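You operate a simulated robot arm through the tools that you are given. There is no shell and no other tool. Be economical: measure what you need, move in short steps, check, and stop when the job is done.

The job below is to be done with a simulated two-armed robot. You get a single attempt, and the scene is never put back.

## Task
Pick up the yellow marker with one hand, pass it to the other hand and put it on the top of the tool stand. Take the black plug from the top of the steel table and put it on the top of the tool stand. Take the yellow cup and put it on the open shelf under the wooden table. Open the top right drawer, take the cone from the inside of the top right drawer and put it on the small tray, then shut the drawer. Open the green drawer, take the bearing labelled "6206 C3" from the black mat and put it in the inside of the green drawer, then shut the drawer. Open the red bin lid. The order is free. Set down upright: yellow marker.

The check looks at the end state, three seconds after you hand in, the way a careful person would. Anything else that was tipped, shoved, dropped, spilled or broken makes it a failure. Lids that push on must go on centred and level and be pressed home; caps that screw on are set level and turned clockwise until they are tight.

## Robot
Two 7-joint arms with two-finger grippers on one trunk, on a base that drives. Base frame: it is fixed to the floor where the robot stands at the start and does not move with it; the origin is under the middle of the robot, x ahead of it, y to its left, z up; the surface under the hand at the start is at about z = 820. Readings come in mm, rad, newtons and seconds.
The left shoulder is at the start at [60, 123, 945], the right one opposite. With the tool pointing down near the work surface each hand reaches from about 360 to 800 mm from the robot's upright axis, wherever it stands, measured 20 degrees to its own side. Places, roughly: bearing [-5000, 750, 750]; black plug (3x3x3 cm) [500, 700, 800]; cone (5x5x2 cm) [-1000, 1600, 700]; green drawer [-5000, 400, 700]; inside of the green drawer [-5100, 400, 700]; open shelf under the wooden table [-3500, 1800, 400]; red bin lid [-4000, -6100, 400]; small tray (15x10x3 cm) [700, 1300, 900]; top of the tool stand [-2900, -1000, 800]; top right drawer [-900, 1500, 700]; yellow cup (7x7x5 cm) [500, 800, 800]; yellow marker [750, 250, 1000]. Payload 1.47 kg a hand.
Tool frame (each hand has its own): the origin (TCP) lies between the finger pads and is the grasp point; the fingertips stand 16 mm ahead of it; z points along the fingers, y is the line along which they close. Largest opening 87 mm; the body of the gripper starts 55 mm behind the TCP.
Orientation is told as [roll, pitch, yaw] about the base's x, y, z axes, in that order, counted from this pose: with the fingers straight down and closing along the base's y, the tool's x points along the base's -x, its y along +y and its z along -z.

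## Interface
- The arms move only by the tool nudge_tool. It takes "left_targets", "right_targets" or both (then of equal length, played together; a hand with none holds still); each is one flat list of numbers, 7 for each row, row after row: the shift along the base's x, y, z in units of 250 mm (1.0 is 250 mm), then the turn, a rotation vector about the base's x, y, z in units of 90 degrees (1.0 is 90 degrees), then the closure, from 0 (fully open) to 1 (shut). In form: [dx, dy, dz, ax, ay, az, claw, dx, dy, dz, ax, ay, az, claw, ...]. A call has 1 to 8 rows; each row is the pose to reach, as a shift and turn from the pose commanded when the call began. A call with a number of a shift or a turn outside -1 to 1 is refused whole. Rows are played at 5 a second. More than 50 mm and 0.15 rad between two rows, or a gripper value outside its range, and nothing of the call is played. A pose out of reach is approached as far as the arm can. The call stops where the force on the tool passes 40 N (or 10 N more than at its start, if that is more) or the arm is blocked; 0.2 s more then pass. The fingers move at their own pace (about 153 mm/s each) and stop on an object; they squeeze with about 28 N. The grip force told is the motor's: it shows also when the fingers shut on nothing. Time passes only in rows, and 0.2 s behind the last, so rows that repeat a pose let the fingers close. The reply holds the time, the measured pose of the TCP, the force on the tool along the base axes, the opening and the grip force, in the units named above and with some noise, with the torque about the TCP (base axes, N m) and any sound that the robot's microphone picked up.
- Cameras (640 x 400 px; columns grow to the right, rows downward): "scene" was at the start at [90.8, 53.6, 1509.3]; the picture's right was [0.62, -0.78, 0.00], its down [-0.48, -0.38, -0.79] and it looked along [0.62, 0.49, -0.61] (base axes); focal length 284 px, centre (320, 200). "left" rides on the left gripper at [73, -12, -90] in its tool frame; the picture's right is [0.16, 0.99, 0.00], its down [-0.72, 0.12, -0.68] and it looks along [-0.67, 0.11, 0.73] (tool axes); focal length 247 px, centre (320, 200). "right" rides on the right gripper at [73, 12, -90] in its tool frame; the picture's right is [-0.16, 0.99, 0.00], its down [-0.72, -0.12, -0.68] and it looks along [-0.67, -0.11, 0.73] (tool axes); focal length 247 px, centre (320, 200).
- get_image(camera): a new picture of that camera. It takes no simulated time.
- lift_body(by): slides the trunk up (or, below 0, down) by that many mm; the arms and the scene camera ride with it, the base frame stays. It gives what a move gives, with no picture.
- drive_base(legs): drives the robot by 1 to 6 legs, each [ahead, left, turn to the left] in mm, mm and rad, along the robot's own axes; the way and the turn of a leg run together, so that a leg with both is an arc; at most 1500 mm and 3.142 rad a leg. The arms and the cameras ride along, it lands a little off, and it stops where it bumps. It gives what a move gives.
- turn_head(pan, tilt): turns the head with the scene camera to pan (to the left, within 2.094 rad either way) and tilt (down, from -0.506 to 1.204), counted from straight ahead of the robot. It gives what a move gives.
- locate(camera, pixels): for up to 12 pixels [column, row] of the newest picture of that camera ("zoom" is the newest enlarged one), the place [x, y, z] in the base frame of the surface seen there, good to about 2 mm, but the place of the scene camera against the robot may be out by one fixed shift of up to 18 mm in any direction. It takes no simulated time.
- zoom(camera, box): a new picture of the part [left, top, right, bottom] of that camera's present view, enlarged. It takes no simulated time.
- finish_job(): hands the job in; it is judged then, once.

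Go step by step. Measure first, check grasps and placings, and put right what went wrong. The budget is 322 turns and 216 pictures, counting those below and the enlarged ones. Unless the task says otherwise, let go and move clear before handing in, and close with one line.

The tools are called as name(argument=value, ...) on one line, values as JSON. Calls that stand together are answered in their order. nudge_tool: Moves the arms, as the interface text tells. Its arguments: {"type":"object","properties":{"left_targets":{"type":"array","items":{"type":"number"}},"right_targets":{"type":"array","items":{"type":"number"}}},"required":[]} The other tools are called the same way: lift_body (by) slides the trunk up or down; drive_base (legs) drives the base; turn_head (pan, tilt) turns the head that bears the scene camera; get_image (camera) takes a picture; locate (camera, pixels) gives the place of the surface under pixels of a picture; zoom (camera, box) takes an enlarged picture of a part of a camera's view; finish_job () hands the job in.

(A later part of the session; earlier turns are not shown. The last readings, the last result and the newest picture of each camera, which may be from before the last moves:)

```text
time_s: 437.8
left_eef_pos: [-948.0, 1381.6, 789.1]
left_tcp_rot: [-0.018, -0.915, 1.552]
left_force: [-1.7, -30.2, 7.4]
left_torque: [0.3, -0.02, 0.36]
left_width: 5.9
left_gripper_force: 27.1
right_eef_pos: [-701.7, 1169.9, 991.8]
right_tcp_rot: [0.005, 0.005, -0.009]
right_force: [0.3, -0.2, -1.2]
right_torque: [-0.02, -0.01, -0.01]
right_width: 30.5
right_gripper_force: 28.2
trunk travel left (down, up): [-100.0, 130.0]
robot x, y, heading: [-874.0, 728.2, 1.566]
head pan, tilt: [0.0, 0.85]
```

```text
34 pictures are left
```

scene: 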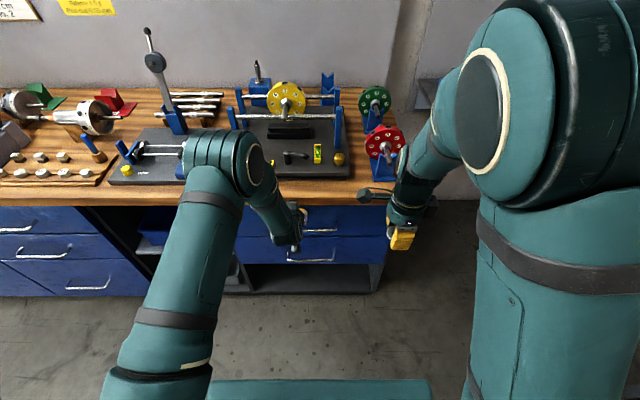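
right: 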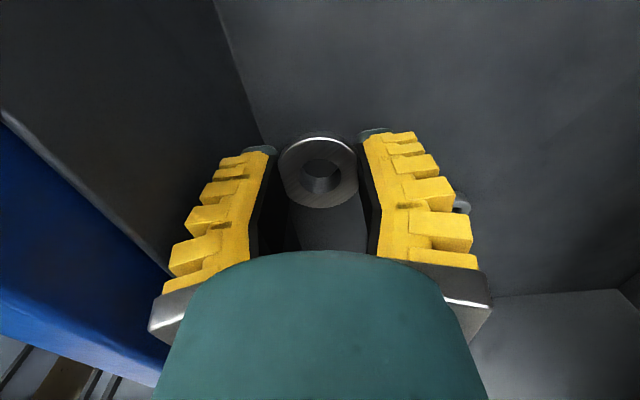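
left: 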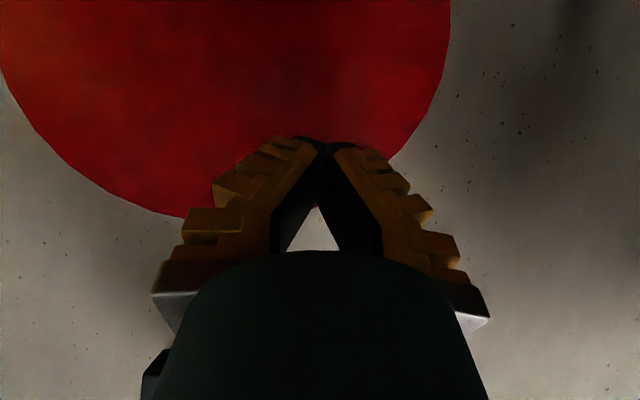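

The drawer is shut (30 N at the end). Withdraw the left fist, restore it, and drive toward the blue cabinet with the small tray.

nudge_tool(left_targets=[0, -0.15, 0.05, 0, 0, 0, 1, 0, -0.3, 0.1, 0, 0, 0, 1])

drive_base(legs=[[-250, 0, 0]])

nudge_tool(left_targets=[-0.05, 0, 0.1, -0.0725, 0, 0, 0.6, -0.1, 0, 0.2, -0.145, 0, 0, 0.3, -0.15, 0, 0.3, -0.2175, 0, 0, 0.2, -0.2, 0, 0.4, -0.29, 0, 0, 0.2, -0.3, 0, 0.5, -0.3625, 0, 0, 0.2, -0.4, 0, 0.6, -0.435, 0, 0, 0.2, -0.5, 0, 0.7, -0.5075, 0, 0, 0.2, -0.6, 0, 0.8, -0.585, 0, 0, 0.2])

drive_base(legs=[[0, 0, -1.57], [850, 600, 0]])

turn_head(pan=0.1, tilt=0.6)

get_image(camera="scene")

```text
time_s: 438.4
left_eef_pos: [-951.1, 1311.5, 811.2]
left_tcp_rot: [-0.02, -0.924, 1.554]
left_force: [0.2, -2.2, -0.2]
left_torque: [0.0, 0.02, 0.01]
left_width: 0.1
left_gripper_force: 28.4
right_eef_pos: [-702.5, 1172.2, 990.4]
right_tcp_rot: [0.001, 0.005, -0.012]
right_force: [0.7, 0.2, -1.6]
right_torque: [-0.01, 0.0, 0.0]
right_width: 30.5
right_gripper_force: 27.6
trunk travel left (down, up): [-100.0, 130.0]
robot x, y, heading: [-869.8, 727.4, 1.566]
head pan, tilt: [0.0, 0.85]
```

```text
time_s: 440.3
left_eef_pos: [-949.1, 1056.8, 810.8]
left_tcp_rot: [-0.019, -0.92, 1.547]
left_force: [0.9, -0.7, -0.5]
left_torque: [-0.01, 0.01, -0.03]
left_width: 0.1
left_gripper_force: 27.8
right_eef_pos: [-700.9, 917.6, 990.6]
right_tcp_rot: [0.004, 0.003, -0.017]
right_force: [-0.1, 0.1, -0.9]
right_torque: [0.03, 0.04, 0.02]
right_width: 30.3
right_gripper_force: 28.6
trunk travel left (down, up): [-100.0, 130.0]
robot x, y, heading: [-872.0, 476.3, 1.559]
head pan, tilt: [0.0, 0.85]
```

```text
time_s: 442.1
left_eef_pos: [-1098.0, 1058.5, 1010.7]
left_tcp_rot: [-0.039, 0.002, 1.559]
left_force: [0.1, 0.5, 0.3]
left_torque: [0.02, 0.01, 0.01]
left_width: 73.0
left_gripper_force: 2.1
right_eef_pos: [-701.0, 918.4, 988.6]
right_tcp_rot: [0.003, 0.004, -0.017]
right_force: [0.2, -0.7, -0.6]
right_torque: [0.0, -0.04, 0.02]
right_width: 29.9
right_gripper_force: 27.4
trunk travel left (down, up): [-100.0, 130.0]
robot x, y, heading: [-872.3, 472.2, 1.558]
head pan, tilt: [0.0, 0.85]
```

```text
time_s: 451.6
left_eef_pos: [534.1, 1351.5, 1011.0]
left_tcp_rot: [-0.039, -0.002, 0.035]
left_force: [0.3, -0.4, 0.0]
left_torque: [0.04, 0.04, 0.0]
left_width: 73.0
left_gripper_force: 2.3
right_eef_pos: [414.3, 948.8, 989.0]
right_tcp_rot: [0.001, 0.005, -1.539]
right_force: [-1.0, -0.9, -1.4]
right_torque: [-0.01, -0.01, 0.01]
right_width: 29.9
right_gripper_force: 28.0
trunk travel left (down, up): [-100.0, 130.0]
robot x, y, heading: [-37.6, 1099.3, 0.039]
head pan, tilt: [0.0, 0.85]
```

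```text
time_s: 452.3
left_eef_pos: [535.4, 1352.4, 1011.3]
left_tcp_rot: [-0.039, -0.002, 0.034]
left_force: [-0.4, 0.1, 0.1]
left_torque: [0.0, 0.01, 0.01]
left_width: 73.1
left_gripper_force: 2.3
right_eef_pos: [413.4, 946.3, 990.5]
right_tcp_rot: [0.0, 0.003, -1.54]
right_force: [0.2, 0.0, -0.9]
right_torque: [-0.01, 0.03, 0.02]
right_width: 29.9
right_gripper_force: 27.4
trunk travel left (down, up): [-100.0, 130.0]
robot x, y, heading: [-40.7, 1098.2, 0.04]
head pan, tilt: [0.099, 0.6]
```

```text
33 pictures are left
```

scene: 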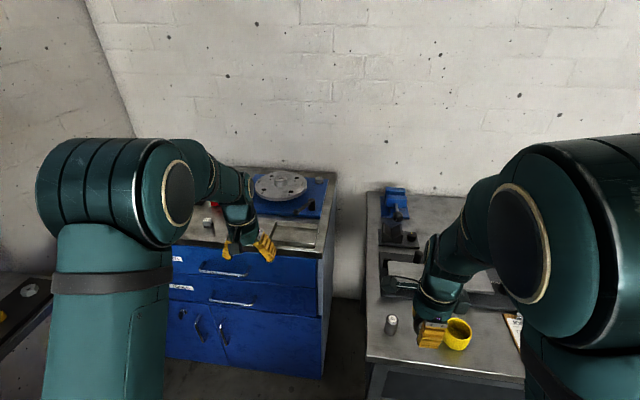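

The cabinet top is at (250,220). Zoom to find the small tray.

zoom(camera="scene", box=[180, 160, 340, 260])

locate(camera="zoom", pixels=[[420, 310], [500, 320], [560, 330], [480, 290], [540, 240], [400, 345], [600, 100], [110, 250], [520, 345], [440, 260], [450, 335]])

```text
4.00 times, centred on (260, 210) of scene
```

zoom: 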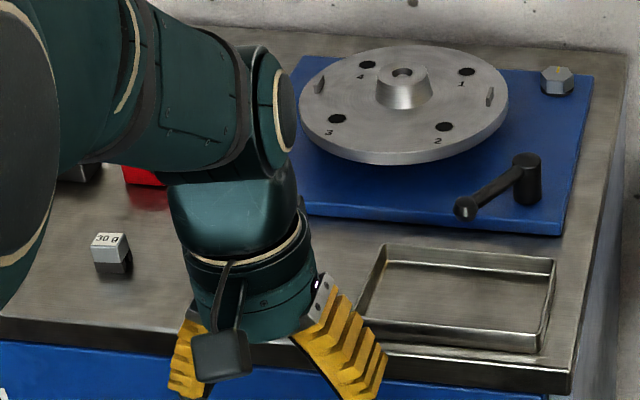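

```text
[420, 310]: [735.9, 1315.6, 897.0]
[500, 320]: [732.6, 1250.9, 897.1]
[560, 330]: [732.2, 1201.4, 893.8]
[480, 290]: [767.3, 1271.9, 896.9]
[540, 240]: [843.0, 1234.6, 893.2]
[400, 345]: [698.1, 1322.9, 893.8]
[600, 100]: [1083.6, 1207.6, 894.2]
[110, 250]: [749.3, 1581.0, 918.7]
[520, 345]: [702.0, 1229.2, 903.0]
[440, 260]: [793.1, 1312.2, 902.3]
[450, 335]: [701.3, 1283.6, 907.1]
```

Tray ≈ centre (738,1280), floor ≈904. Raise the left hand, drive so that the tray is in front of the right hand.

nudge_tool(left_targets=[-0.1, 0.05, 0.15, 0, 0, 0, 0.2, -0.2, 0.1, 0.3, 0, 0, 0, 0.2, -0.3, 0.15, 0.44, 0, 0, 0, 0.2, -0.4, 0.2, 0.5, 0, 0, 0, 0.2], right_targets=[0, 0, 0.1, 0, 0, 0, 1, 0, 0, 0.2, 0, 0, 0, 1, 0, 0, 0.3, 0, 0, 0, 1, 0, 0, 0.4, 0, 0, 0, 1])

drive_base(legs=[[0, 330, -0.04], [200, 0, 0]])

get_image(camera="scene")

```text
time_s: 453.3
left_eef_pos: [431.9, 1405.4, 1137.2]
left_tcp_rot: [-0.038, 0.0, 0.034]
left_force: [-0.7, 0.8, 0.0]
left_torque: [-0.01, -0.02, 0.0]
left_width: 73.2
left_gripper_force: 2.0
right_eef_pos: [411.8, 949.4, 1092.4]
right_tcp_rot: [0.002, 0.005, -1.538]
right_force: [-0.4, -0.3, -1.3]
right_torque: [-0.02, -0.02, 0.01]
right_width: 29.9
right_gripper_force: 27.5
trunk travel left (down, up): [-100.0, 130.0]
robot x, y, heading: [-37.0, 1094.2, 0.037]
head pan, tilt: [0.099, 0.6]
```

```text
time_s: 458.0
left_eef_pos: [638.4, 1712.8, 1134.4]
left_tcp_rot: [-0.039, -0.002, -0.005]
left_force: [0.7, 1.3, -0.3]
left_torque: [-0.03, 0.04, -0.02]
left_width: 73.0
left_gripper_force: 2.8
right_eef_pos: [598.4, 1258.6, 1091.8]
right_tcp_rot: [0.002, 0.003, -1.579]
right_force: [0.1, -0.1, 0.3]
right_torque: [0.02, -0.02, 0.02]
right_width: 29.8
right_gripper_force: 27.6
trunk travel left (down, up): [-100.0, 130.0]
robot x, y, heading: [151.3, 1427.4, -0.001]
head pan, tilt: [0.099, 0.6]
```

```text
31 pictures are left
```

scene: 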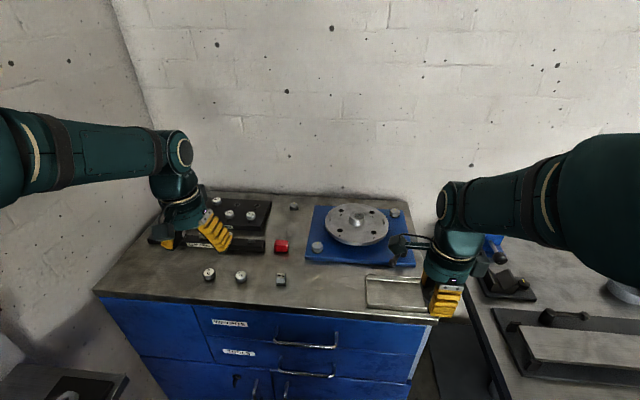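

Move the cone over the tray and check with the right camera.

nudge_tool(right_targets=[0.18, 0.03, -0.05, 0, 0, 0, 1, 0.36, 0.06, -0.1, 0, 0, 0, 1, 0.55, 0.085, -0.15, 0, 0, 0, 1, 0.55, 0.085, -0.3, 0, 0, 0, 1])

get_image(camera="right")

locate(camera="right", pixels=[[320, 60], [250, 60], [400, 60], [320, 20], [320, 110], [320, 140], [220, 60], [430, 60]])

```text
time_s: 459.0
left_eef_pos: [636.8, 1713.6, 1135.4]
left_tcp_rot: [-0.039, -0.002, -0.006]
left_force: [0.1, 0.0, -0.2]
left_torque: [-0.02, 0.0, 0.01]
left_width: 72.9
left_gripper_force: 2.2
right_eef_pos: [735.5, 1279.5, 1015.5]
right_tcp_rot: [0.002, 0.006, -1.58]
right_force: [1.0, -0.4, -0.4]
right_torque: [0.01, 0.0, 0.04]
right_width: 29.7
right_gripper_force: 27.9
trunk travel left (down, up): [-100.0, 130.0]
robot x, y, heading: [153.7, 1425.0, -0.003]
head pan, tilt: [0.099, 0.6]
```

```text
30 pictures are left
```

right: 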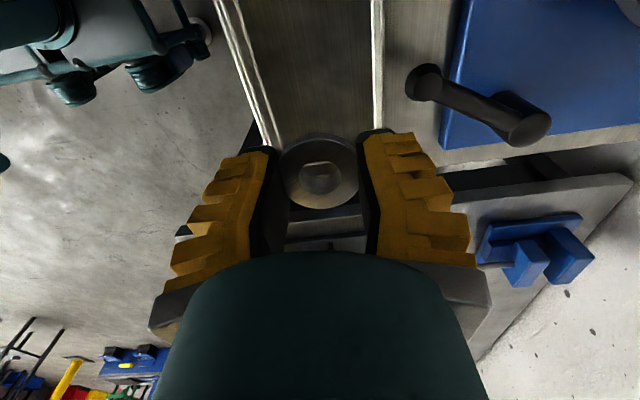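

```text
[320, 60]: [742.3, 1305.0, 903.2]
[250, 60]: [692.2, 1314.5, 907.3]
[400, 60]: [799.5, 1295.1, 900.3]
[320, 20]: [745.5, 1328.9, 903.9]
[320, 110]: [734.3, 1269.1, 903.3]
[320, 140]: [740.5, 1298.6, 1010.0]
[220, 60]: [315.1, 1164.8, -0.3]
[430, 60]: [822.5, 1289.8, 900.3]
```

Tray inner x 697–780, floor 903.5: aligned. Descend.

nudge_tool(right_targets=[0.012, 0.01, -0.15, 0, 0, 0, 1, 0.012, 0.01, -0.3, 0, 0, 0, 1, 0.012, 0.01, -0.36, 0, 0, 0, 1])

nudge_tool(right_targets=[0, 0, -0.01, 0, 0, 0, 1, 0, 0, -0.018, 0, 0, 0, 1])

```text
time_s: 459.8
left_eef_pos: [634.9, 1713.5, 1136.6]
left_tcp_rot: [-0.036, -0.004, -0.004]
left_force: [-0.8, 0.1, 0.4]
left_torque: [-0.01, 0.0, -0.01]
left_width: 73.1
left_gripper_force: 3.0
right_eef_pos: [739.7, 1282.4, 928.4]
right_tcp_rot: [0.009, 0.005, -1.579]
right_force: [-2.3, -2.7, 14.2]
right_torque: [-0.23, -0.59, -0.08]
right_width: 27.6
right_gripper_force: 28.0
trunk travel left (down, up): [-100.0, 130.0]
robot x, y, heading: [150.1, 1428.7, -0.002]
head pan, tilt: [0.099, 0.6]
```

```text
time_s: 460.4
left_eef_pos: [635.4, 1713.1, 1136.8]
left_tcp_rot: [-0.038, -0.003, -0.006]
left_force: [-0.5, -0.7, 1.0]
left_torque: [0.0, -0.02, 0.04]
left_width: 73.1
left_gripper_force: 2.4
right_eef_pos: [738.5, 1281.8, 923.4]
right_tcp_rot: [0.001, 0.005, -1.579]
right_force: [-2.9, 1.3, 9.5]
right_torque: [0.15, 0.07, 0.01]
right_width: 30.6
right_gripper_force: 27.9
trunk travel left (down, up): [-100.0, 130.0]
robot x, y, heading: [152.6, 1422.1, -0.004]
head pan, tilt: [0.099, 0.6]
```

Contact. Open gently and raise.

nudge_tool(right_targets=[0, 0, 0, 0, 0, 0, 0.6, 0, 0, 0, 0, 0, 0, 0.5, 0, 0, 0, 0, 0, 0, 0.48, 0, 0, 0.1, 0, 0, 0, 0.48, 0, 0, 0.28, 0, 0, 0, 0.48, 0, 0, 0.46, 0, 0, 0, 0.48, 0, 0, 0.64, 0, 0, 0, 0.48, -0.1, 0, 0.76, 0, 0, 0, 0.48])

get_image(camera="right")

```text
time_s: 462.2
left_eef_pos: [635.9, 1712.8, 1136.2]
left_tcp_rot: [-0.038, -0.003, -0.004]
left_force: [-0.8, 0.2, -0.8]
left_torque: [0.03, 0.01, 0.02]
left_width: 73.1
left_gripper_force: 2.6
right_eef_pos: [712.1, 1283.9, 1112.0]
right_tcp_rot: [0.002, 0.005, -1.581]
right_force: [-0.9, 0.1, -1.7]
right_torque: [-0.01, -0.05, 0.03]
right_width: 41.4
right_gripper_force: 0.0
trunk travel left (down, up): [-100.0, 130.0]
robot x, y, heading: [154.1, 1426.7, 0.002]
head pan, tilt: [0.099, 0.6]
```

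```text
29 pictures are left
```

right: 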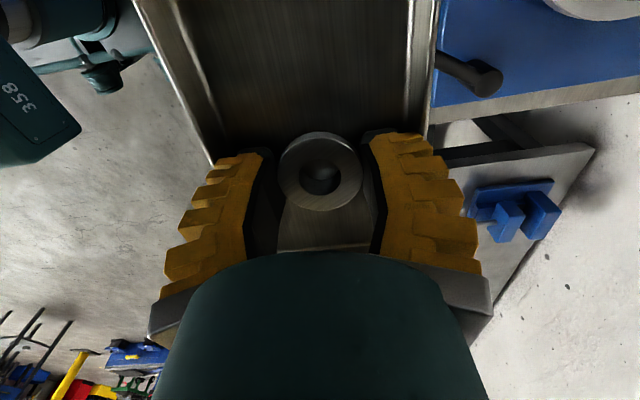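

The opened fingers jammed against the tray walls and lifted the tray with the cone. Lower it back along the same path to where it stood.

nudge_tool(right_targets=[0.05, 0, -0.06, 0, 0, 0, 0.48, 0.1, 0, -0.12, 0, 0, 0, 0.48, 0.1, 0, -0.28, 0, 0, 0, 0.48, 0.1, 0, -0.44, 0, 0, 0, 0.48, 0.1, 0, -0.58, 0, 0, 0, 0.48, 0.1, 0, -0.68, 0, 0, 0, 0.48, 0.1, 0, -0.74, 0, 0, 0, 0.48])

zoom(camera="scene", box=[330, 220, 490, 340])

```text
time_s: 463.8
left_eef_pos: [636.2, 1712.6, 1135.5]
left_tcp_rot: [-0.039, -0.001, -0.005]
left_force: [-0.1, -1.3, -0.1]
left_torque: [0.02, 0.03, 0.0]
left_width: 73.4
left_gripper_force: 2.1
right_eef_pos: [738.8, 1284.0, 923.3]
right_tcp_rot: [0.004, 0.007, -1.58]
right_force: [-0.1, 1.2, -1.5]
right_torque: [0.02, 0.01, -0.03]
right_width: 42.1
right_gripper_force: 0.0
trunk travel left (down, up): [-100.0, 130.0]
robot x, y, heading: [152.6, 1424.6, -0.0]
head pan, tilt: [0.099, 0.6]
```

```text
3.33 times, centred on (410, 280) of scene
```

zoom: 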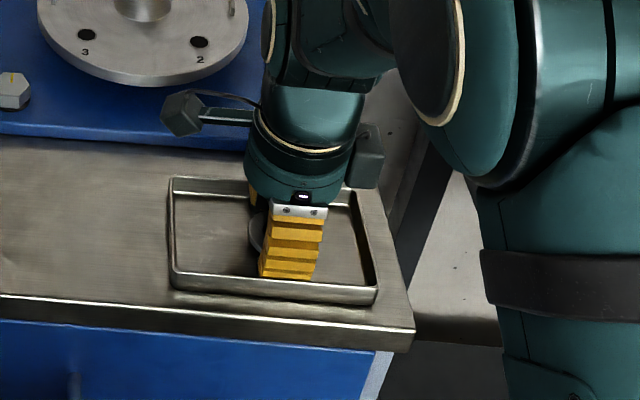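

The tray is back level near its place. Lower the last few mm until contact, then close on the cone.

nudge_tool(right_targets=[0, 0, -0.01, 0, 0, 0, 0.48, 0, 0, -0.02, 0, 0, 0, 0.48])

```text
time_s: 464.4
left_eef_pos: [635.5, 1713.8, 1136.0]
left_tcp_rot: [-0.04, -0.002, -0.005]
left_force: [-0.2, -0.7, 0.3]
left_torque: [-0.02, 0.02, -0.01]
left_width: 73.4
left_gripper_force: 2.4
right_eef_pos: [738.5, 1284.2, 922.1]
right_tcp_rot: [0.006, 0.005, -1.581]
right_force: [2.7, 2.7, 8.8]
right_torque: [0.03, -0.09, 0.0]
right_width: 39.4
right_gripper_force: 0.0
trunk travel left (down, up): [-100.0, 130.0]
robot x, y, heading: [150.2, 1424.9, -0.006]
head pan, tilt: [0.099, 0.6]
```

Contact. Close on the cone and lift it out, leaving the tray.

nudge_tool(right_targets=[0, 0, 0, 0, 0, 0, 0.7, 0, 0, 0, 0, 0, 0, 1, 0, 0, 0, 0, 0, 0, 1, 0, 0, 0.06, 0, 0, 0, 1, 0, 0, 0.2, 0, 0, 0, 1, 0, 0, 0.36, 0, 0, 0, 1, 0, 0, 0.5, 0, 0, 0, 1])

get_image(camera="right")

```text
time_s: 466.0
left_eef_pos: [636.9, 1712.5, 1135.7]
left_tcp_rot: [-0.039, -0.002, -0.006]
left_force: [-1.3, -0.1, -0.3]
left_torque: [0.02, 0.02, 0.0]
left_width: 73.3
left_gripper_force: 1.8
right_eef_pos: [739.0, 1281.8, 1048.7]
right_tcp_rot: [0.001, 0.003, -1.58]
right_force: [0.0, 0.1, -1.2]
right_torque: [-0.01, 0.0, -0.01]
right_width: 31.4
right_gripper_force: 28.0
trunk travel left (down, up): [-100.0, 130.0]
robot x, y, heading: [152.4, 1425.7, -0.002]
head pan, tilt: [0.099, 0.6]
```

```text
27 pictures are left
```

right: 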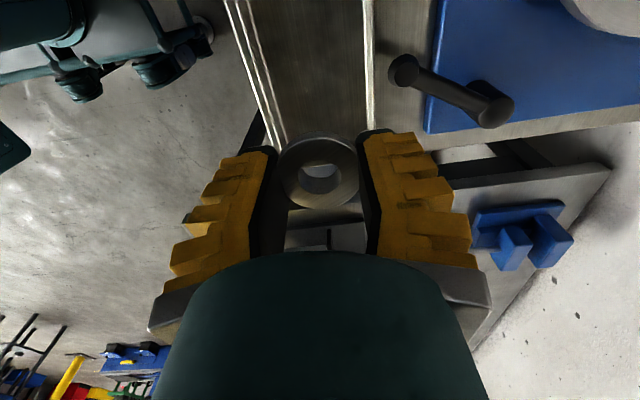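

The cone is back in hand and the tray stays. Yaw the hand +90° so the fingers open along the tray's long side.

nudge_tool(right_targets=[0, 0, 0.01, 0, 0, 0.09, 1, 0, 0, 0.02, 0, 0, 0.18, 1, 0, 0, 0.03, 0, 0, 0.27, 1, 0, 0, 0.04, 0, 0, 0.36, 1, 0, 0, 0.04, 0, 0, 0.45, 1, 0, 0, 0.04, 0, 0, 0.54, 1, 0, 0, 0.04, 0, 0, 0.63, 1, 0, 0, 0.04, 0, 0, 0.72, 1])

nudge_tool(right_targets=[0, 0, 0, 0, 0, 0.09, 1, 0, 0, 0, 0, 0, 0.18, 1, 0, 0, 0, 0, 0, 0.27, 1, 0, 0, 0, 0, 0, 0.285, 1])

get_image(camera="right")

locate(camera="right", pixels=[[320, 60], [240, 60], [400, 60], [320, 40], [320, 30], [260, 80], [390, 80], [200, 60], [440, 60]])

```text
time_s: 467.8
left_eef_pos: [637.2, 1712.5, 1136.3]
left_tcp_rot: [-0.038, -0.002, -0.005]
left_force: [0.3, -0.1, 0.2]
left_torque: [0.01, 0.0, 0.01]
left_width: 73.3
left_gripper_force: 2.3
right_eef_pos: [738.6, 1281.2, 1057.6]
right_tcp_rot: [0.0, 0.005, -0.446]
right_force: [-0.4, -0.9, -1.1]
right_torque: [-0.01, 0.01, 0.0]
right_width: 31.3
right_gripper_force: 28.4
trunk travel left (down, up): [-100.0, 130.0]
robot x, y, heading: [151.1, 1423.2, -0.002]
head pan, tilt: [0.099, 0.6]
```

```text
time_s: 468.8
left_eef_pos: [637.5, 1712.5, 1136.3]
left_tcp_rot: [-0.038, -0.002, -0.006]
left_force: [0.4, 0.3, 0.2]
left_torque: [-0.01, 0.03, -0.01]
left_width: 73.3
left_gripper_force: 2.7
right_eef_pos: [738.4, 1280.4, 1057.4]
right_tcp_rot: [0.001, 0.004, 0.0]
right_force: [-0.4, 0.2, 0.3]
right_torque: [-0.02, -0.01, -0.01]
right_width: 30.9
right_gripper_force: 28.0
trunk travel left (down, up): [-100.0, 130.0]
robot x, y, heading: [152.4, 1426.8, -0.006]
head pan, tilt: [0.099, 0.6]
```

```text
26 pictures are left
```

right: 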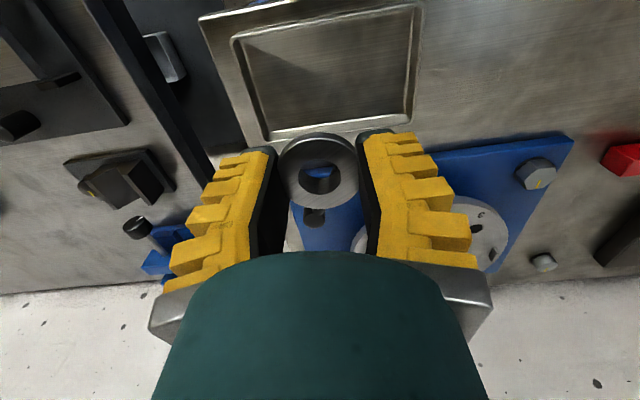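

```text
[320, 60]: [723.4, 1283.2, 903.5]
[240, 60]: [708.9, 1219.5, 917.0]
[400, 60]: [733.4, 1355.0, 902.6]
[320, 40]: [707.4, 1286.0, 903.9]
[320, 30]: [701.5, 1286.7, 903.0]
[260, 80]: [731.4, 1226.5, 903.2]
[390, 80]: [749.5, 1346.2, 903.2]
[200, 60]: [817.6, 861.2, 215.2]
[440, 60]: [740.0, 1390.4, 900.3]
```

Tray interior centre ≈ (737,1290). Descend and release with fingers along y.

nudge_tool(right_targets=[0, 0.03, -0.15, 0, 0, 0, 1, 0, 0.03, -0.32, 0, 0, 0, 1, 0, 0.03, -0.46, 0, 0, 0, 1, 0, 0.03, -0.52, 0, 0, 0, 1, 0, 0.03, -0.54, 0, 0, 0, 1])

```text
time_s: 470.0
left_eef_pos: [636.5, 1713.1, 1137.1]
left_tcp_rot: [-0.038, -0.001, -0.006]
left_force: [0.1, 0.0, -0.4]
left_torque: [-0.01, 0.02, -0.03]
left_width: 72.9
left_gripper_force: 2.7
right_eef_pos: [738.4, 1288.2, 923.3]
right_tcp_rot: [0.003, 0.002, -0.003]
right_force: [-0.6, -0.2, 4.3]
right_torque: [0.0, 0.09, 0.04]
right_width: 31.1
right_gripper_force: 27.8
trunk travel left (down, up): [-100.0, 130.0]
robot x, y, heading: [155.6, 1425.8, -0.004]
head pan, tilt: [0.099, 0.6]
```

nudge_tool(right_targets=[0, 0, 0, 0, 0, 0, 0.6, 0, 0, 0, 0, 0, 0, 0.42, 0, 0, 0, 0, 0, 0, 0.42, 0, 0, 0.08, 0, 0, 0, 0.42, 0, 0, 0.2, 0, 0, 0, 0.42, 0, 0, 0.36, 0, 0, 0, 0.42, 0, 0, 0.54, 0, 0, 0, 0.42])

get_image(camera="right")

```text
time_s: 471.6
left_eef_pos: [637.0, 1712.7, 1135.8]
left_tcp_rot: [-0.039, -0.003, -0.005]
left_force: [-0.7, -0.3, -0.7]
left_torque: [0.01, 0.01, -0.01]
left_width: 72.9
left_gripper_force: 3.1
right_eef_pos: [738.0, 1291.2, 1057.8]
right_tcp_rot: [0.001, 0.003, 0.0]
right_force: [-0.6, 0.7, 0.6]
right_torque: [-0.03, -0.02, -0.03]
right_width: 55.7
right_gripper_force: 4.2
trunk travel left (down, up): [-100.0, 130.0]
robot x, y, heading: [153.7, 1424.5, -0.003]
head pan, tilt: [0.099, 0.6]
```

```text
25 pictures are left
```

right: 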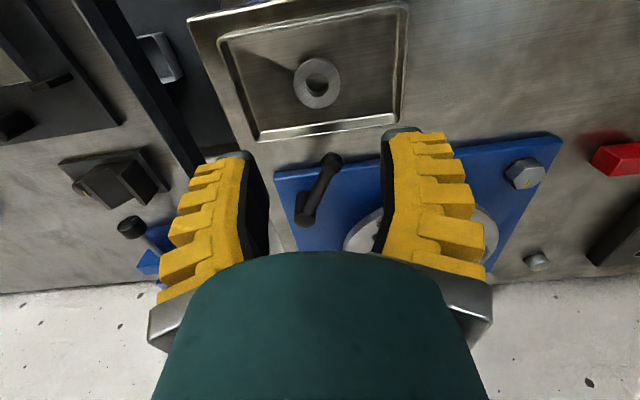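

The cone lies in the tray, drawer closed. Now the yellow cup: drive so that the right hand hovers over it, tilting 45° forward.

drive_base(legs=[[-270, 0, 0], [0, -465, 0]])

nudge_tool(right_targets=[-0.02, 0, 0, 0, -0.085, 0, 0.3, -0.05, 0, 0, 0, -0.17, 0, 0.2, -0.08, 0, 0, 0, -0.255, 0, 0.1, -0.12, 0, 0, 0, -0.34, 0, 0, -0.16, 0, 0, 0, -0.425, 0, 0, -0.2, 0, 0, 0, -0.5, 0, 0])

get_image(camera="right")

```text
time_s: 477.6
left_eef_pos: [361.7, 1249.6, 1136.4]
left_tcp_rot: [-0.038, -0.002, -0.018]
left_force: [0.2, -0.4, 0.3]
left_torque: [0.01, 0.01, 0.03]
left_width: 73.1
left_gripper_force: 2.3
right_eef_pos: [458.4, 828.0, 1057.7]
right_tcp_rot: [0.001, 0.002, -0.014]
right_force: [0.7, -1.1, -0.1]
right_torque: [-0.02, 0.0, -0.02]
right_width: 55.5
right_gripper_force: 3.7
trunk travel left (down, up): [-100.0, 130.0]
robot x, y, heading: [-124.8, 973.1, -0.015]
head pan, tilt: [0.099, 0.6]
```

```text
time_s: 479.0
left_eef_pos: [361.9, 1250.9, 1136.8]
left_tcp_rot: [-0.038, -0.002, -0.019]
left_force: [0.4, 0.5, 0.3]
left_torque: [0.02, 0.0, 0.0]
left_width: 73.3
left_gripper_force: 2.3
right_eef_pos: [408.4, 828.9, 1057.2]
right_tcp_rot: [0.016, -0.782, -0.019]
right_force: [-0.3, 0.1, -0.8]
right_torque: [-0.02, 0.0, -0.04]
right_width: 87.2
right_gripper_force: 0.0
trunk travel left (down, up): [-100.0, 130.0]
robot x, y, heading: [-126.0, 968.6, -0.013]
head pan, tilt: [0.099, 0.6]
```

```text
24 pictures are left
```

right: 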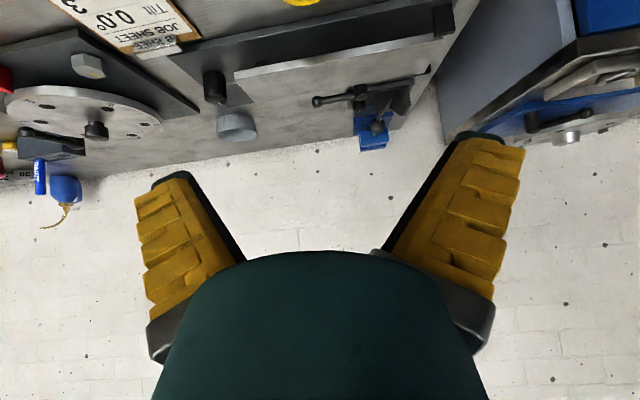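

nudge_tool(right_targets=[-0.06, 0.01, -0.15, 0, 0, 0, 0, -0.12, 0.01, -0.3, 0, 0, 0, 0, -0.16, 0.01, -0.44, 0, 0, 0, 0])

get_image(camera="right")

locate(camera="right", pixels=[[300, 60], [320, 40], [340, 60], [320, 80], [280, 60], [310, 100], [270, 40], [350, 40]])

```text
time_s: 479.8
left_eef_pos: [362.5, 1250.0, 1136.1]
left_tcp_rot: [-0.039, -0.001, -0.019]
left_force: [0.3, -0.5, -0.2]
left_torque: [-0.02, 0.03, -0.03]
left_width: 73.3
left_gripper_force: 2.4
right_eef_pos: [369.6, 829.7, 948.8]
right_tcp_rot: [0.016, -0.784, -0.02]
right_force: [-0.2, 0.2, 0.2]
right_torque: [0.0, 0.02, 0.01]
right_width: 87.0
right_gripper_force: 0.0
trunk travel left (down, up): [-100.0, 130.0]
robot x, y, heading: [-123.7, 969.5, -0.011]
head pan, tilt: [0.099, 0.6]
```

```text
23 pictures are left
```

right: 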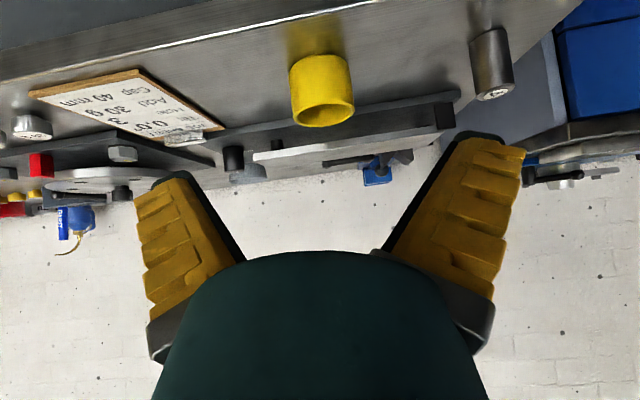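

```text
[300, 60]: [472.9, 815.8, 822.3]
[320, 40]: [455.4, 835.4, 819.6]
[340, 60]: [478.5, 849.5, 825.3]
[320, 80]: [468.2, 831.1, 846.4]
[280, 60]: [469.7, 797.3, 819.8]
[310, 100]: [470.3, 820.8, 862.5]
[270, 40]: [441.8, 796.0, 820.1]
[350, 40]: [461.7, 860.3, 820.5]
```

Cup centre ≈ (502,833), rim z 867. Advance along the tilted axis and close.

nudge_tool(right_targets=[0.13, 0.004, -0.1, 0, 0, 0, 0, 0.26, 0.008, -0.2, 0, 0, 0, 0, 0.39, 0.012, -0.3, 0, 0, 0, 0, 0.53, 0.013, -0.4, 0, 0, 0, 0, 0.53, 0.013, -0.4, 0, 0, 0, 0.3, 0.53, 0.013, -0.4, 0, 0, 0, 0.7, 0.53, 0.013, -0.4, 0, 0, 0, 1, 0.53, 0.013, -0.4, 0, 0, 0, 1])

get_image(camera="right")

```text
time_s: 481.6
left_eef_pos: [361.0, 1250.6, 1135.5]
left_tcp_rot: [-0.038, -0.001, -0.02]
left_force: [0.4, 0.0, -0.5]
left_torque: [-0.04, -0.03, 0.01]
left_width: 73.0
left_gripper_force: 2.2
right_eef_pos: [502.2, 830.3, 846.5]
right_tcp_rot: [0.016, -0.779, -0.019]
right_force: [0.3, 0.1, -0.7]
right_torque: [-0.02, 0.01, 0.01]
right_width: 64.7
right_gripper_force: 27.8
trunk travel left (down, up): [-100.0, 130.0]
robot x, y, heading: [-124.3, 972.5, -0.013]
head pan, tilt: [0.099, 0.6]
```

```text
22 pictures are left
```

right: 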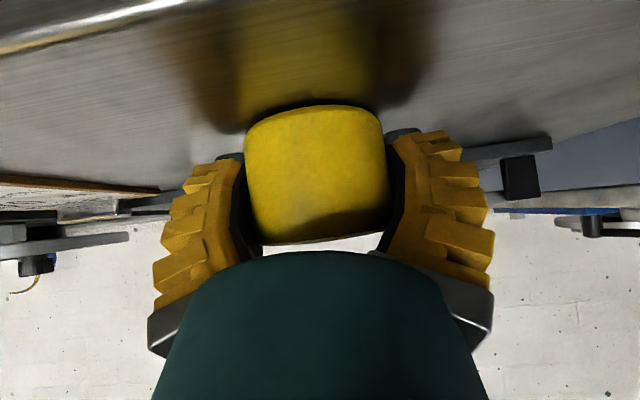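

Cup gripped (64.7 mm, 28 N). Lift straight up.

nudge_tool(right_targets=[0, 0, 0.04, 0, 0, 0, 1, 0, 0, 0.12, 0, 0, 0, 1, 0, 0, 0.26, 0, 0, 0, 1, 0, 0, 0.42, 0, 0, 0, 1, 0, 0, 0.6, 0, 0, 0, 1])

drive_base(legs=[[-500, -300, 0]])

get_image(camera="right")

```text
time_s: 482.8
left_eef_pos: [360.9, 1250.3, 1136.3]
left_tcp_rot: [-0.037, -0.002, -0.019]
left_force: [-0.1, 0.7, -0.3]
left_torque: [0.01, 0.05, 0.01]
left_width: 73.0
left_gripper_force: 2.6
right_eef_pos: [503.2, 833.6, 995.3]
right_tcp_rot: [0.017, -0.781, -0.021]
right_force: [-0.8, 0.6, 0.1]
right_torque: [0.02, -0.02, 0.04]
right_width: 64.2
right_gripper_force: 28.2
trunk travel left (down, up): [-100.0, 130.0]
robot x, y, heading: [-124.4, 968.4, -0.018]
head pan, tilt: [0.099, 0.6]
```

```text
time_s: 486.1
left_eef_pos: [-128.3, 960.5, 1136.6]
left_tcp_rot: [-0.039, -0.001, 0.0]
left_force: [-0.1, -0.5, 0.3]
left_torque: [0.01, -0.02, 0.02]
left_width: 73.0
left_gripper_force: 2.2
right_eef_pos: [23.2, 547.8, 995.7]
right_tcp_rot: [0.015, -0.781, -0.002]
right_force: [-0.6, -0.4, 0.4]
right_torque: [0.04, -0.04, -0.01]
right_width: 64.3
right_gripper_force: 28.0
trunk travel left (down, up): [-100.0, 130.0]
robot x, y, heading: [-609.1, 669.3, 0.004]
head pan, tilt: [0.099, 0.6]
```

```text
21 pictures are left
```

right: 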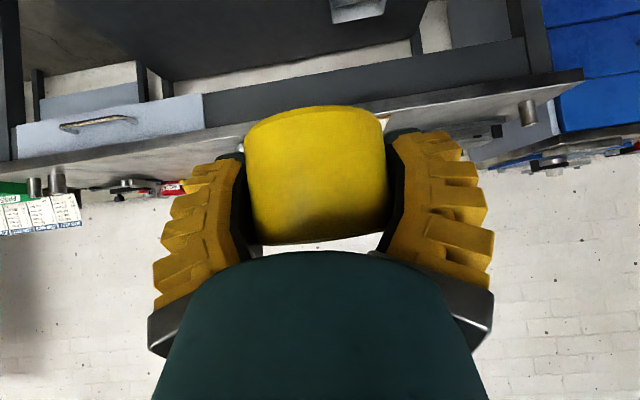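

Cup held. Turn to face the wooden bench and strafe left to x≈−3500.

drive_base(legs=[[0, -150, 0], [0, 0, 1.567], [0, 1450, 0], [0, 1450, 0]])

turn_head(pan=0, tilt=0.6)

get_image(camera="scene")

```text
time_s: 517.0
left_eef_pos: [-3803.1, 1025.7, 1135.9]
left_tcp_rot: [-0.039, -0.002, 1.537]
left_force: [0.2, -0.8, 0.7]
left_torque: [-0.01, 0.01, 0.04]
left_width: 72.9
left_gripper_force: 2.1
right_eef_pos: [-3384.1, 1162.1, 993.4]
right_tcp_rot: [0.015, -0.78, 1.537]
right_force: [-0.1, 0.1, -0.3]
right_torque: [0.02, 0.0, 0.01]
right_width: 62.3
right_gripper_force: 27.6
trunk travel left (down, up): [-100.0, 130.0]
robot x, y, heading: [-3528.9, 530.8, 1.541]
head pan, tilt: [0.099, 0.6]
```

```text
time_s: 517.7
left_eef_pos: [-3802.7, 1024.8, 1136.3]
left_tcp_rot: [-0.037, -0.002, 1.535]
left_force: [0.5, -0.6, -0.2]
left_torque: [-0.02, -0.01, 0.0]
left_width: 73.3
left_gripper_force: 2.4
right_eef_pos: [-3383.9, 1161.9, 994.3]
right_tcp_rot: [0.016, -0.782, 1.536]
right_force: [0.0, -0.1, -0.4]
right_torque: [-0.03, 0.01, -0.02]
right_width: 62.3
right_gripper_force: 27.8
trunk travel left (down, up): [-100.0, 130.0]
robot x, y, heading: [-3531.1, 535.1, 1.536]
head pan, tilt: [0.0, 0.6]
```

```text
20 pictures are left
```

scene: 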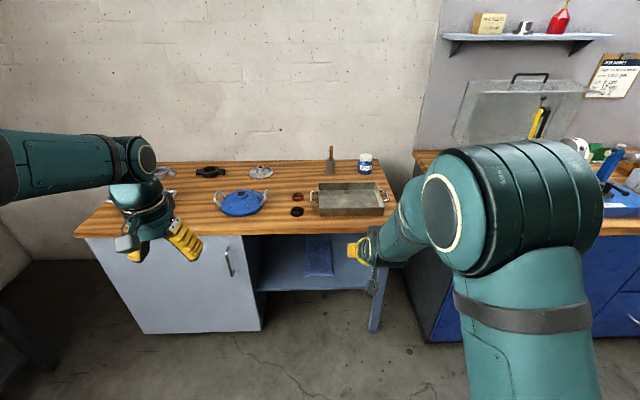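

The wooden table with the open shelf at (310,278). Zoom and locate it.

zoom(camera="scene", box=[235, 215, 395, 315])

locate(camera="zoom", pixels=[[120, 290], [200, 300], [400, 295], [480, 298], [300, 280], [420, 270], [200, 265], [250, 285], [330, 180], [300, 60], [330, 240], [470, 260]])

```text
4.00 times, centred on (315, 265) of scene
```

zoom: 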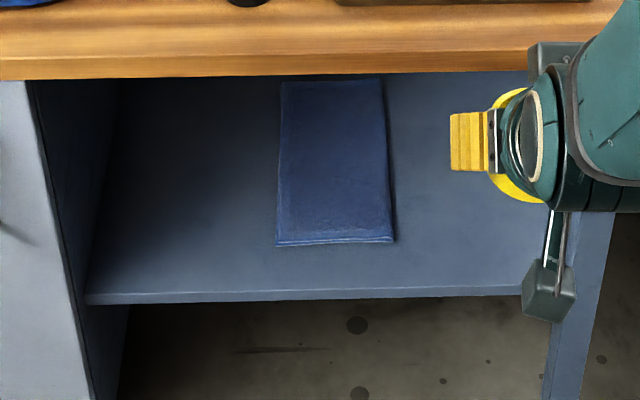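

```text
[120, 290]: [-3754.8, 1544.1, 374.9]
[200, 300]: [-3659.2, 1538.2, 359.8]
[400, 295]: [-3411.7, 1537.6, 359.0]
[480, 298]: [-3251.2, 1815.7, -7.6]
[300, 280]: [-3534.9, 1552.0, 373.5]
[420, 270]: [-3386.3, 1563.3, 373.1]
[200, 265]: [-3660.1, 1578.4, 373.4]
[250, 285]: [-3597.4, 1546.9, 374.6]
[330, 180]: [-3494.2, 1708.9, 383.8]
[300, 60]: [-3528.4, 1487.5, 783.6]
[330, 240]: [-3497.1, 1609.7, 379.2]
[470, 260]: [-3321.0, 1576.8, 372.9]
```

Shelf top z≈381, front edge y≈1540, table edge y≈1487; free spot right of the blue cloth at about (−3360,1620). Lower trunk and right hand first, left hand pulled back.

nudge_tool(left_targets=[0, -0.15, 0, 0, 0, 0, 0.2, 0, -0.3, 0, 0, 0, 0, 0.2, 0, -0.42, 0, 0, 0, 0, 0.2, 0, -0.5, 0, 0, 0, 0, 0.2])

lift_body(by=-95)

nudge_tool(right_targets=[0, -0.02, -0.15, 0, 0, 0, 1, 0, -0.04, -0.3, 0, 0, 0, 1, 0, -0.06, -0.45, 0, 0, 0, 1, 0, -0.08, -0.6, 0, 0, 0, 1, 0, -0.1, -0.75, 0, 0, 0, 1, 0, -0.1, -0.9, 0, 0, 0, 1, 0, -0.1, -1, 0, 0, 0, 1])

nudge_tool(right_targets=[0, 0, -0.15, 0, 0, 0.005, 1, 0, 0, -0.3, 0, 0, 0.01, 1, 0, 0, -0.45, 0, 0, 0.02, 1, 0, 0, -0.6, 0, 0, 0.02, 1, 0, 0, -0.7, 0, 0, 0.02, 1])

```text
time_s: 518.7
left_eef_pos: [-3805.2, 899.6, 1138.2]
left_tcp_rot: [-0.038, 0.0, 1.537]
left_force: [0.0, 0.1, -1.3]
left_torque: [-0.02, 0.01, 0.01]
left_width: 72.9
left_gripper_force: 2.5
right_eef_pos: [-3383.7, 1160.7, 994.6]
right_tcp_rot: [0.016, -0.784, 1.536]
right_force: [-0.9, 0.0, -0.1]
right_torque: [0.03, 0.0, -0.01]
right_width: 62.5
right_gripper_force: 28.1
trunk travel left (down, up): [-100.0, 130.0]
robot x, y, heading: [-3527.7, 529.9, 1.543]
head pan, tilt: [0.0, 0.6]
```

```text
time_s: 520.0
left_eef_pos: [-3804.7, 900.4, 1043.5]
left_tcp_rot: [-0.039, -0.003, 1.536]
left_force: [0.7, 0.1, 0.0]
left_torque: [0.01, 0.03, 0.01]
left_width: 72.9
left_gripper_force: 3.0
right_eef_pos: [-3383.9, 1161.7, 899.6]
right_tcp_rot: [0.018, -0.782, 1.535]
right_force: [-0.6, 0.0, 0.1]
right_torque: [-0.02, 0.0, 0.01]
right_width: 62.1
right_gripper_force: 27.4
trunk travel left (down, up): [-5.0, 225.0]
robot x, y, heading: [-3532.3, 532.4, 1.544]
head pan, tilt: [0.0, 0.6]
```

```text
time_s: 521.6
left_eef_pos: [-3804.9, 900.0, 1043.2]
left_tcp_rot: [-0.037, -0.002, 1.537]
left_force: [0.5, 0.3, 0.2]
left_torque: [-0.01, 0.01, 0.01]
left_width: 73.1
left_gripper_force: 2.5
right_eef_pos: [-3382.0, 1134.4, 649.1]
right_tcp_rot: [0.017, -0.781, 1.536]
right_force: [-0.2, 0.2, -0.2]
right_torque: [0.01, -0.06, 0.0]
right_width: 62.1
right_gripper_force: 27.9
trunk travel left (down, up): [-5.0, 225.0]
robot x, y, heading: [-3532.7, 535.1, 1.538]
head pan, tilt: [0.0, 0.6]
```

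```text
time_s: 522.8
left_eef_pos: [-3805.5, 899.4, 1044.7]
left_tcp_rot: [-0.038, -0.003, 1.537]
left_force: [0.5, 0.5, -0.8]
left_torque: [-0.04, 0.0, 0.01]
left_width: 72.9
left_gripper_force: 2.8
right_eef_pos: [-3383.6, 1137.2, 476.4]
right_tcp_rot: [0.017, -0.781, 1.566]
right_force: [0.0, 0.4, 0.7]
right_torque: [0.02, 0.0, -0.02]
right_width: 62.4
right_gripper_force: 27.4
trunk travel left (down, up): [-5.0, 225.0]
robot x, y, heading: [-3531.4, 531.1, 1.541]
head pan, tilt: [0.0, 0.6]
```

Drive ahead 360 mm and look.

drive_base(legs=[[360, -20, 0]])

get_image(camera="right")

locate(camera="right", pixels=[[200, 60], [440, 60], [200, 20], [440, 20], [300, 40], [420, 130], [480, 100], [150, 130]])

```text
time_s: 525.1
left_eef_pos: [-3769.6, 1262.2, 1042.8]
left_tcp_rot: [-0.04, -0.002, 1.526]
left_force: [-0.5, 0.6, -0.6]
left_torque: [0.02, -0.04, 0.0]
left_width: 73.0
left_gripper_force: 2.5
right_eef_pos: [-3344.0, 1495.4, 475.6]
right_tcp_rot: [0.014, -0.781, 1.557]
right_force: [-0.4, 0.0, 0.1]
right_torque: [0.01, 0.0, -0.02]
right_width: 62.0
right_gripper_force: 27.8
trunk travel left (down, up): [-5.0, 225.0]
robot x, y, heading: [-3493.8, 890.7, 1.529]
head pan, tilt: [0.0, 0.6]
```

```text
18 pictures are left
```

right: 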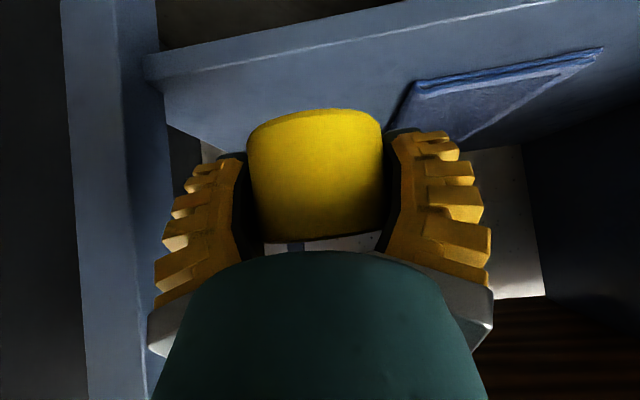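

```text
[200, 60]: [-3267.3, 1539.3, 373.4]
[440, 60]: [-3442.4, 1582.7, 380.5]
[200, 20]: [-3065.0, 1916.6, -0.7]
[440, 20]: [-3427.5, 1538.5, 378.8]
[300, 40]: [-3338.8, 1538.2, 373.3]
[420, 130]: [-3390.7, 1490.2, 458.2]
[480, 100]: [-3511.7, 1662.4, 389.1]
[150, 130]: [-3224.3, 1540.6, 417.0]
```

Shelf z 380.5, edge y 1538; the spot is free. Drive 120 mm further, then lower.

drive_base(legs=[[120, 0, 0]])

nudge_tool(right_targets=[0, 0, -0.12, 0, 0, 0, 1, 0, 0, -0.22, 0, 0, 0, 1, 0, 0, -0.24, 0, 0, 0, 1])

get_image(camera="right")

```text
time_s: 526.4
left_eef_pos: [-3764.5, 1366.9, 1044.7]
left_tcp_rot: [-0.039, -0.007, 1.524]
left_force: [0.4, -0.6, -0.3]
left_torque: [-0.02, 0.02, 0.01]
left_width: 73.4
left_gripper_force: 2.1
right_eef_pos: [-3343.0, 1587.0, 470.0]
right_tcp_rot: [0.018, -0.755, 1.556]
right_force: [-0.3, 0.3, -0.3]
right_torque: [-0.01, -0.03, -0.01]
right_width: 62.3
right_gripper_force: 27.3
trunk travel left (down, up): [-5.0, 225.0]
robot x, y, heading: [-3489.7, 997.5, 1.53]
head pan, tilt: [0.0, 0.6]
stopped in leg 1: the robot was blocked; the commanded pose is now the measured one
```

```text
time_s: 527.2
left_eef_pos: [-3765.0, 1372.6, 1044.1]
left_tcp_rot: [-0.039, -0.001, 1.526]
left_force: [0.2, -0.7, 0.4]
left_torque: [0.02, 0.02, -0.02]
left_width: 73.0
left_gripper_force: 2.6
right_eef_pos: [-3342.5, 1589.7, 407.2]
right_tcp_rot: [0.018, -0.753, 1.557]
right_force: [-0.2, 1.4, 0.1]
right_torque: [-0.01, 0.0, 0.04]
right_width: 62.0
right_gripper_force: 28.1
trunk travel left (down, up): [-5.0, 225.0]
robot x, y, heading: [-3493.2, 999.5, 1.526]
head pan, tilt: [0.0, 0.6]
```

```text
17 pictures are left
```

right: 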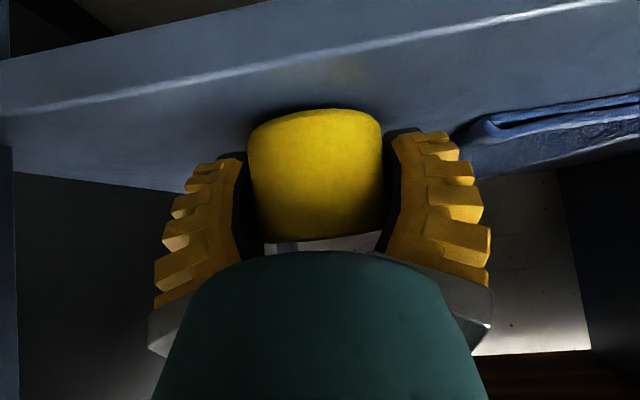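

The arm met the table edge, but the cup is over the shelf (y 1558–1622, edge 1538). Lower to touch.

nudge_tool(right_targets=[0, 0, -0.01, 0, 0, 0, 1, 0, 0, -0.018, 0, 0, 0, 1])

```text
time_s: 527.8
left_eef_pos: [-3765.3, 1371.0, 1043.7]
left_tcp_rot: [-0.039, -0.003, 1.523]
left_force: [-0.2, -1.5, 0.0]
left_torque: [-0.01, 0.0, -0.02]
left_width: 73.2
left_gripper_force: 2.5
right_eef_pos: [-3343.1, 1590.1, 404.8]
right_tcp_rot: [0.017, -0.759, 1.558]
right_force: [0.1, -5.1, 14.7]
right_torque: [0.27, 0.05, 0.0]
right_width: 62.3
right_gripper_force: 28.4
trunk travel left (down, up): [-5.0, 225.0]
robot x, y, heading: [-3496.0, 1002.5, 1.526]
head pan, tilt: [0.0, 0.6]
```

Contact. Open and withdraw backward-up along the tool axis, then reverse the base.

nudge_tool(right_targets=[0, 0, 0.006, 0, 0, 0, 0.4, 0, 0, 0.006, 0, 0, 0, 0.05, 0, 0, 0.006, 0, 0, 0, 0.02, 0, -0.07, 0.07, 0, 0, 0, 0.02, 0, -0.18, 0.17, 0, 0, 0, 0.02, 0, -0.3, 0.26, 0, 0, 0, 0.02])

drive_base(legs=[[-400, 0, 0]])

get_image(camera="scene")

zoom(camera="right", box=[160, 0, 480, 200])

```text
time_s: 529.2
left_eef_pos: [-3765.2, 1370.1, 1043.4]
left_tcp_rot: [-0.04, -0.001, 1.524]
left_force: [0.5, 0.2, -0.2]
left_torque: [-0.02, 0.0, 0.01]
left_width: 73.0
left_gripper_force: 2.5
right_eef_pos: [-3341.7, 1513.6, 468.2]
right_tcp_rot: [0.016, -0.755, 1.557]
right_force: [0.6, -0.4, 0.3]
right_torque: [-0.01, -0.02, 0.01]
right_width: 85.6
right_gripper_force: 0.7
trunk travel left (down, up): [-5.0, 225.0]
robot x, y, heading: [-3489.8, 1001.8, 1.529]
head pan, tilt: [0.0, 0.6]
```

```text
time_s: 531.6
left_eef_pos: [-3779.1, 983.4, 1044.0]
left_tcp_rot: [-0.038, -0.002, 1.515]
left_force: [0.2, 0.5, 0.1]
left_torque: [0.01, 0.03, -0.04]
left_width: 73.1
left_gripper_force: 2.3
right_eef_pos: [-3354.2, 1123.5, 469.8]
right_tcp_rot: [0.018, -0.754, 1.548]
right_force: [1.0, 0.7, 0.6]
right_torque: [-0.01, 0.01, -0.03]
right_width: 85.7
right_gripper_force: 0.2
trunk travel left (down, up): [-5.0, 225.0]
robot x, y, heading: [-3513.0, 613.0, 1.522]
head pan, tilt: [0.0, 0.6]
```

```text
16 pictures are left
```

scene: 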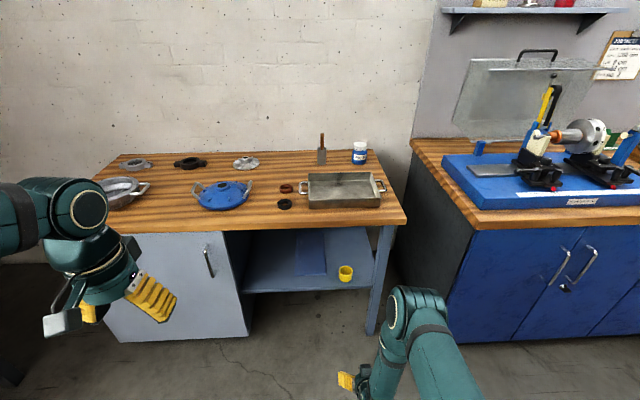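

```text
2.00 times, centred on (320, 100) of right
```

zoom: 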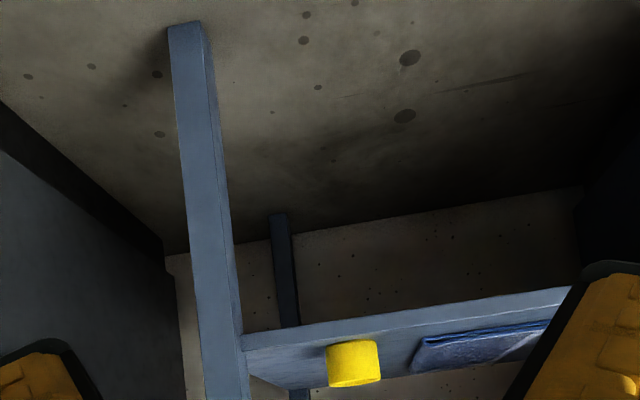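

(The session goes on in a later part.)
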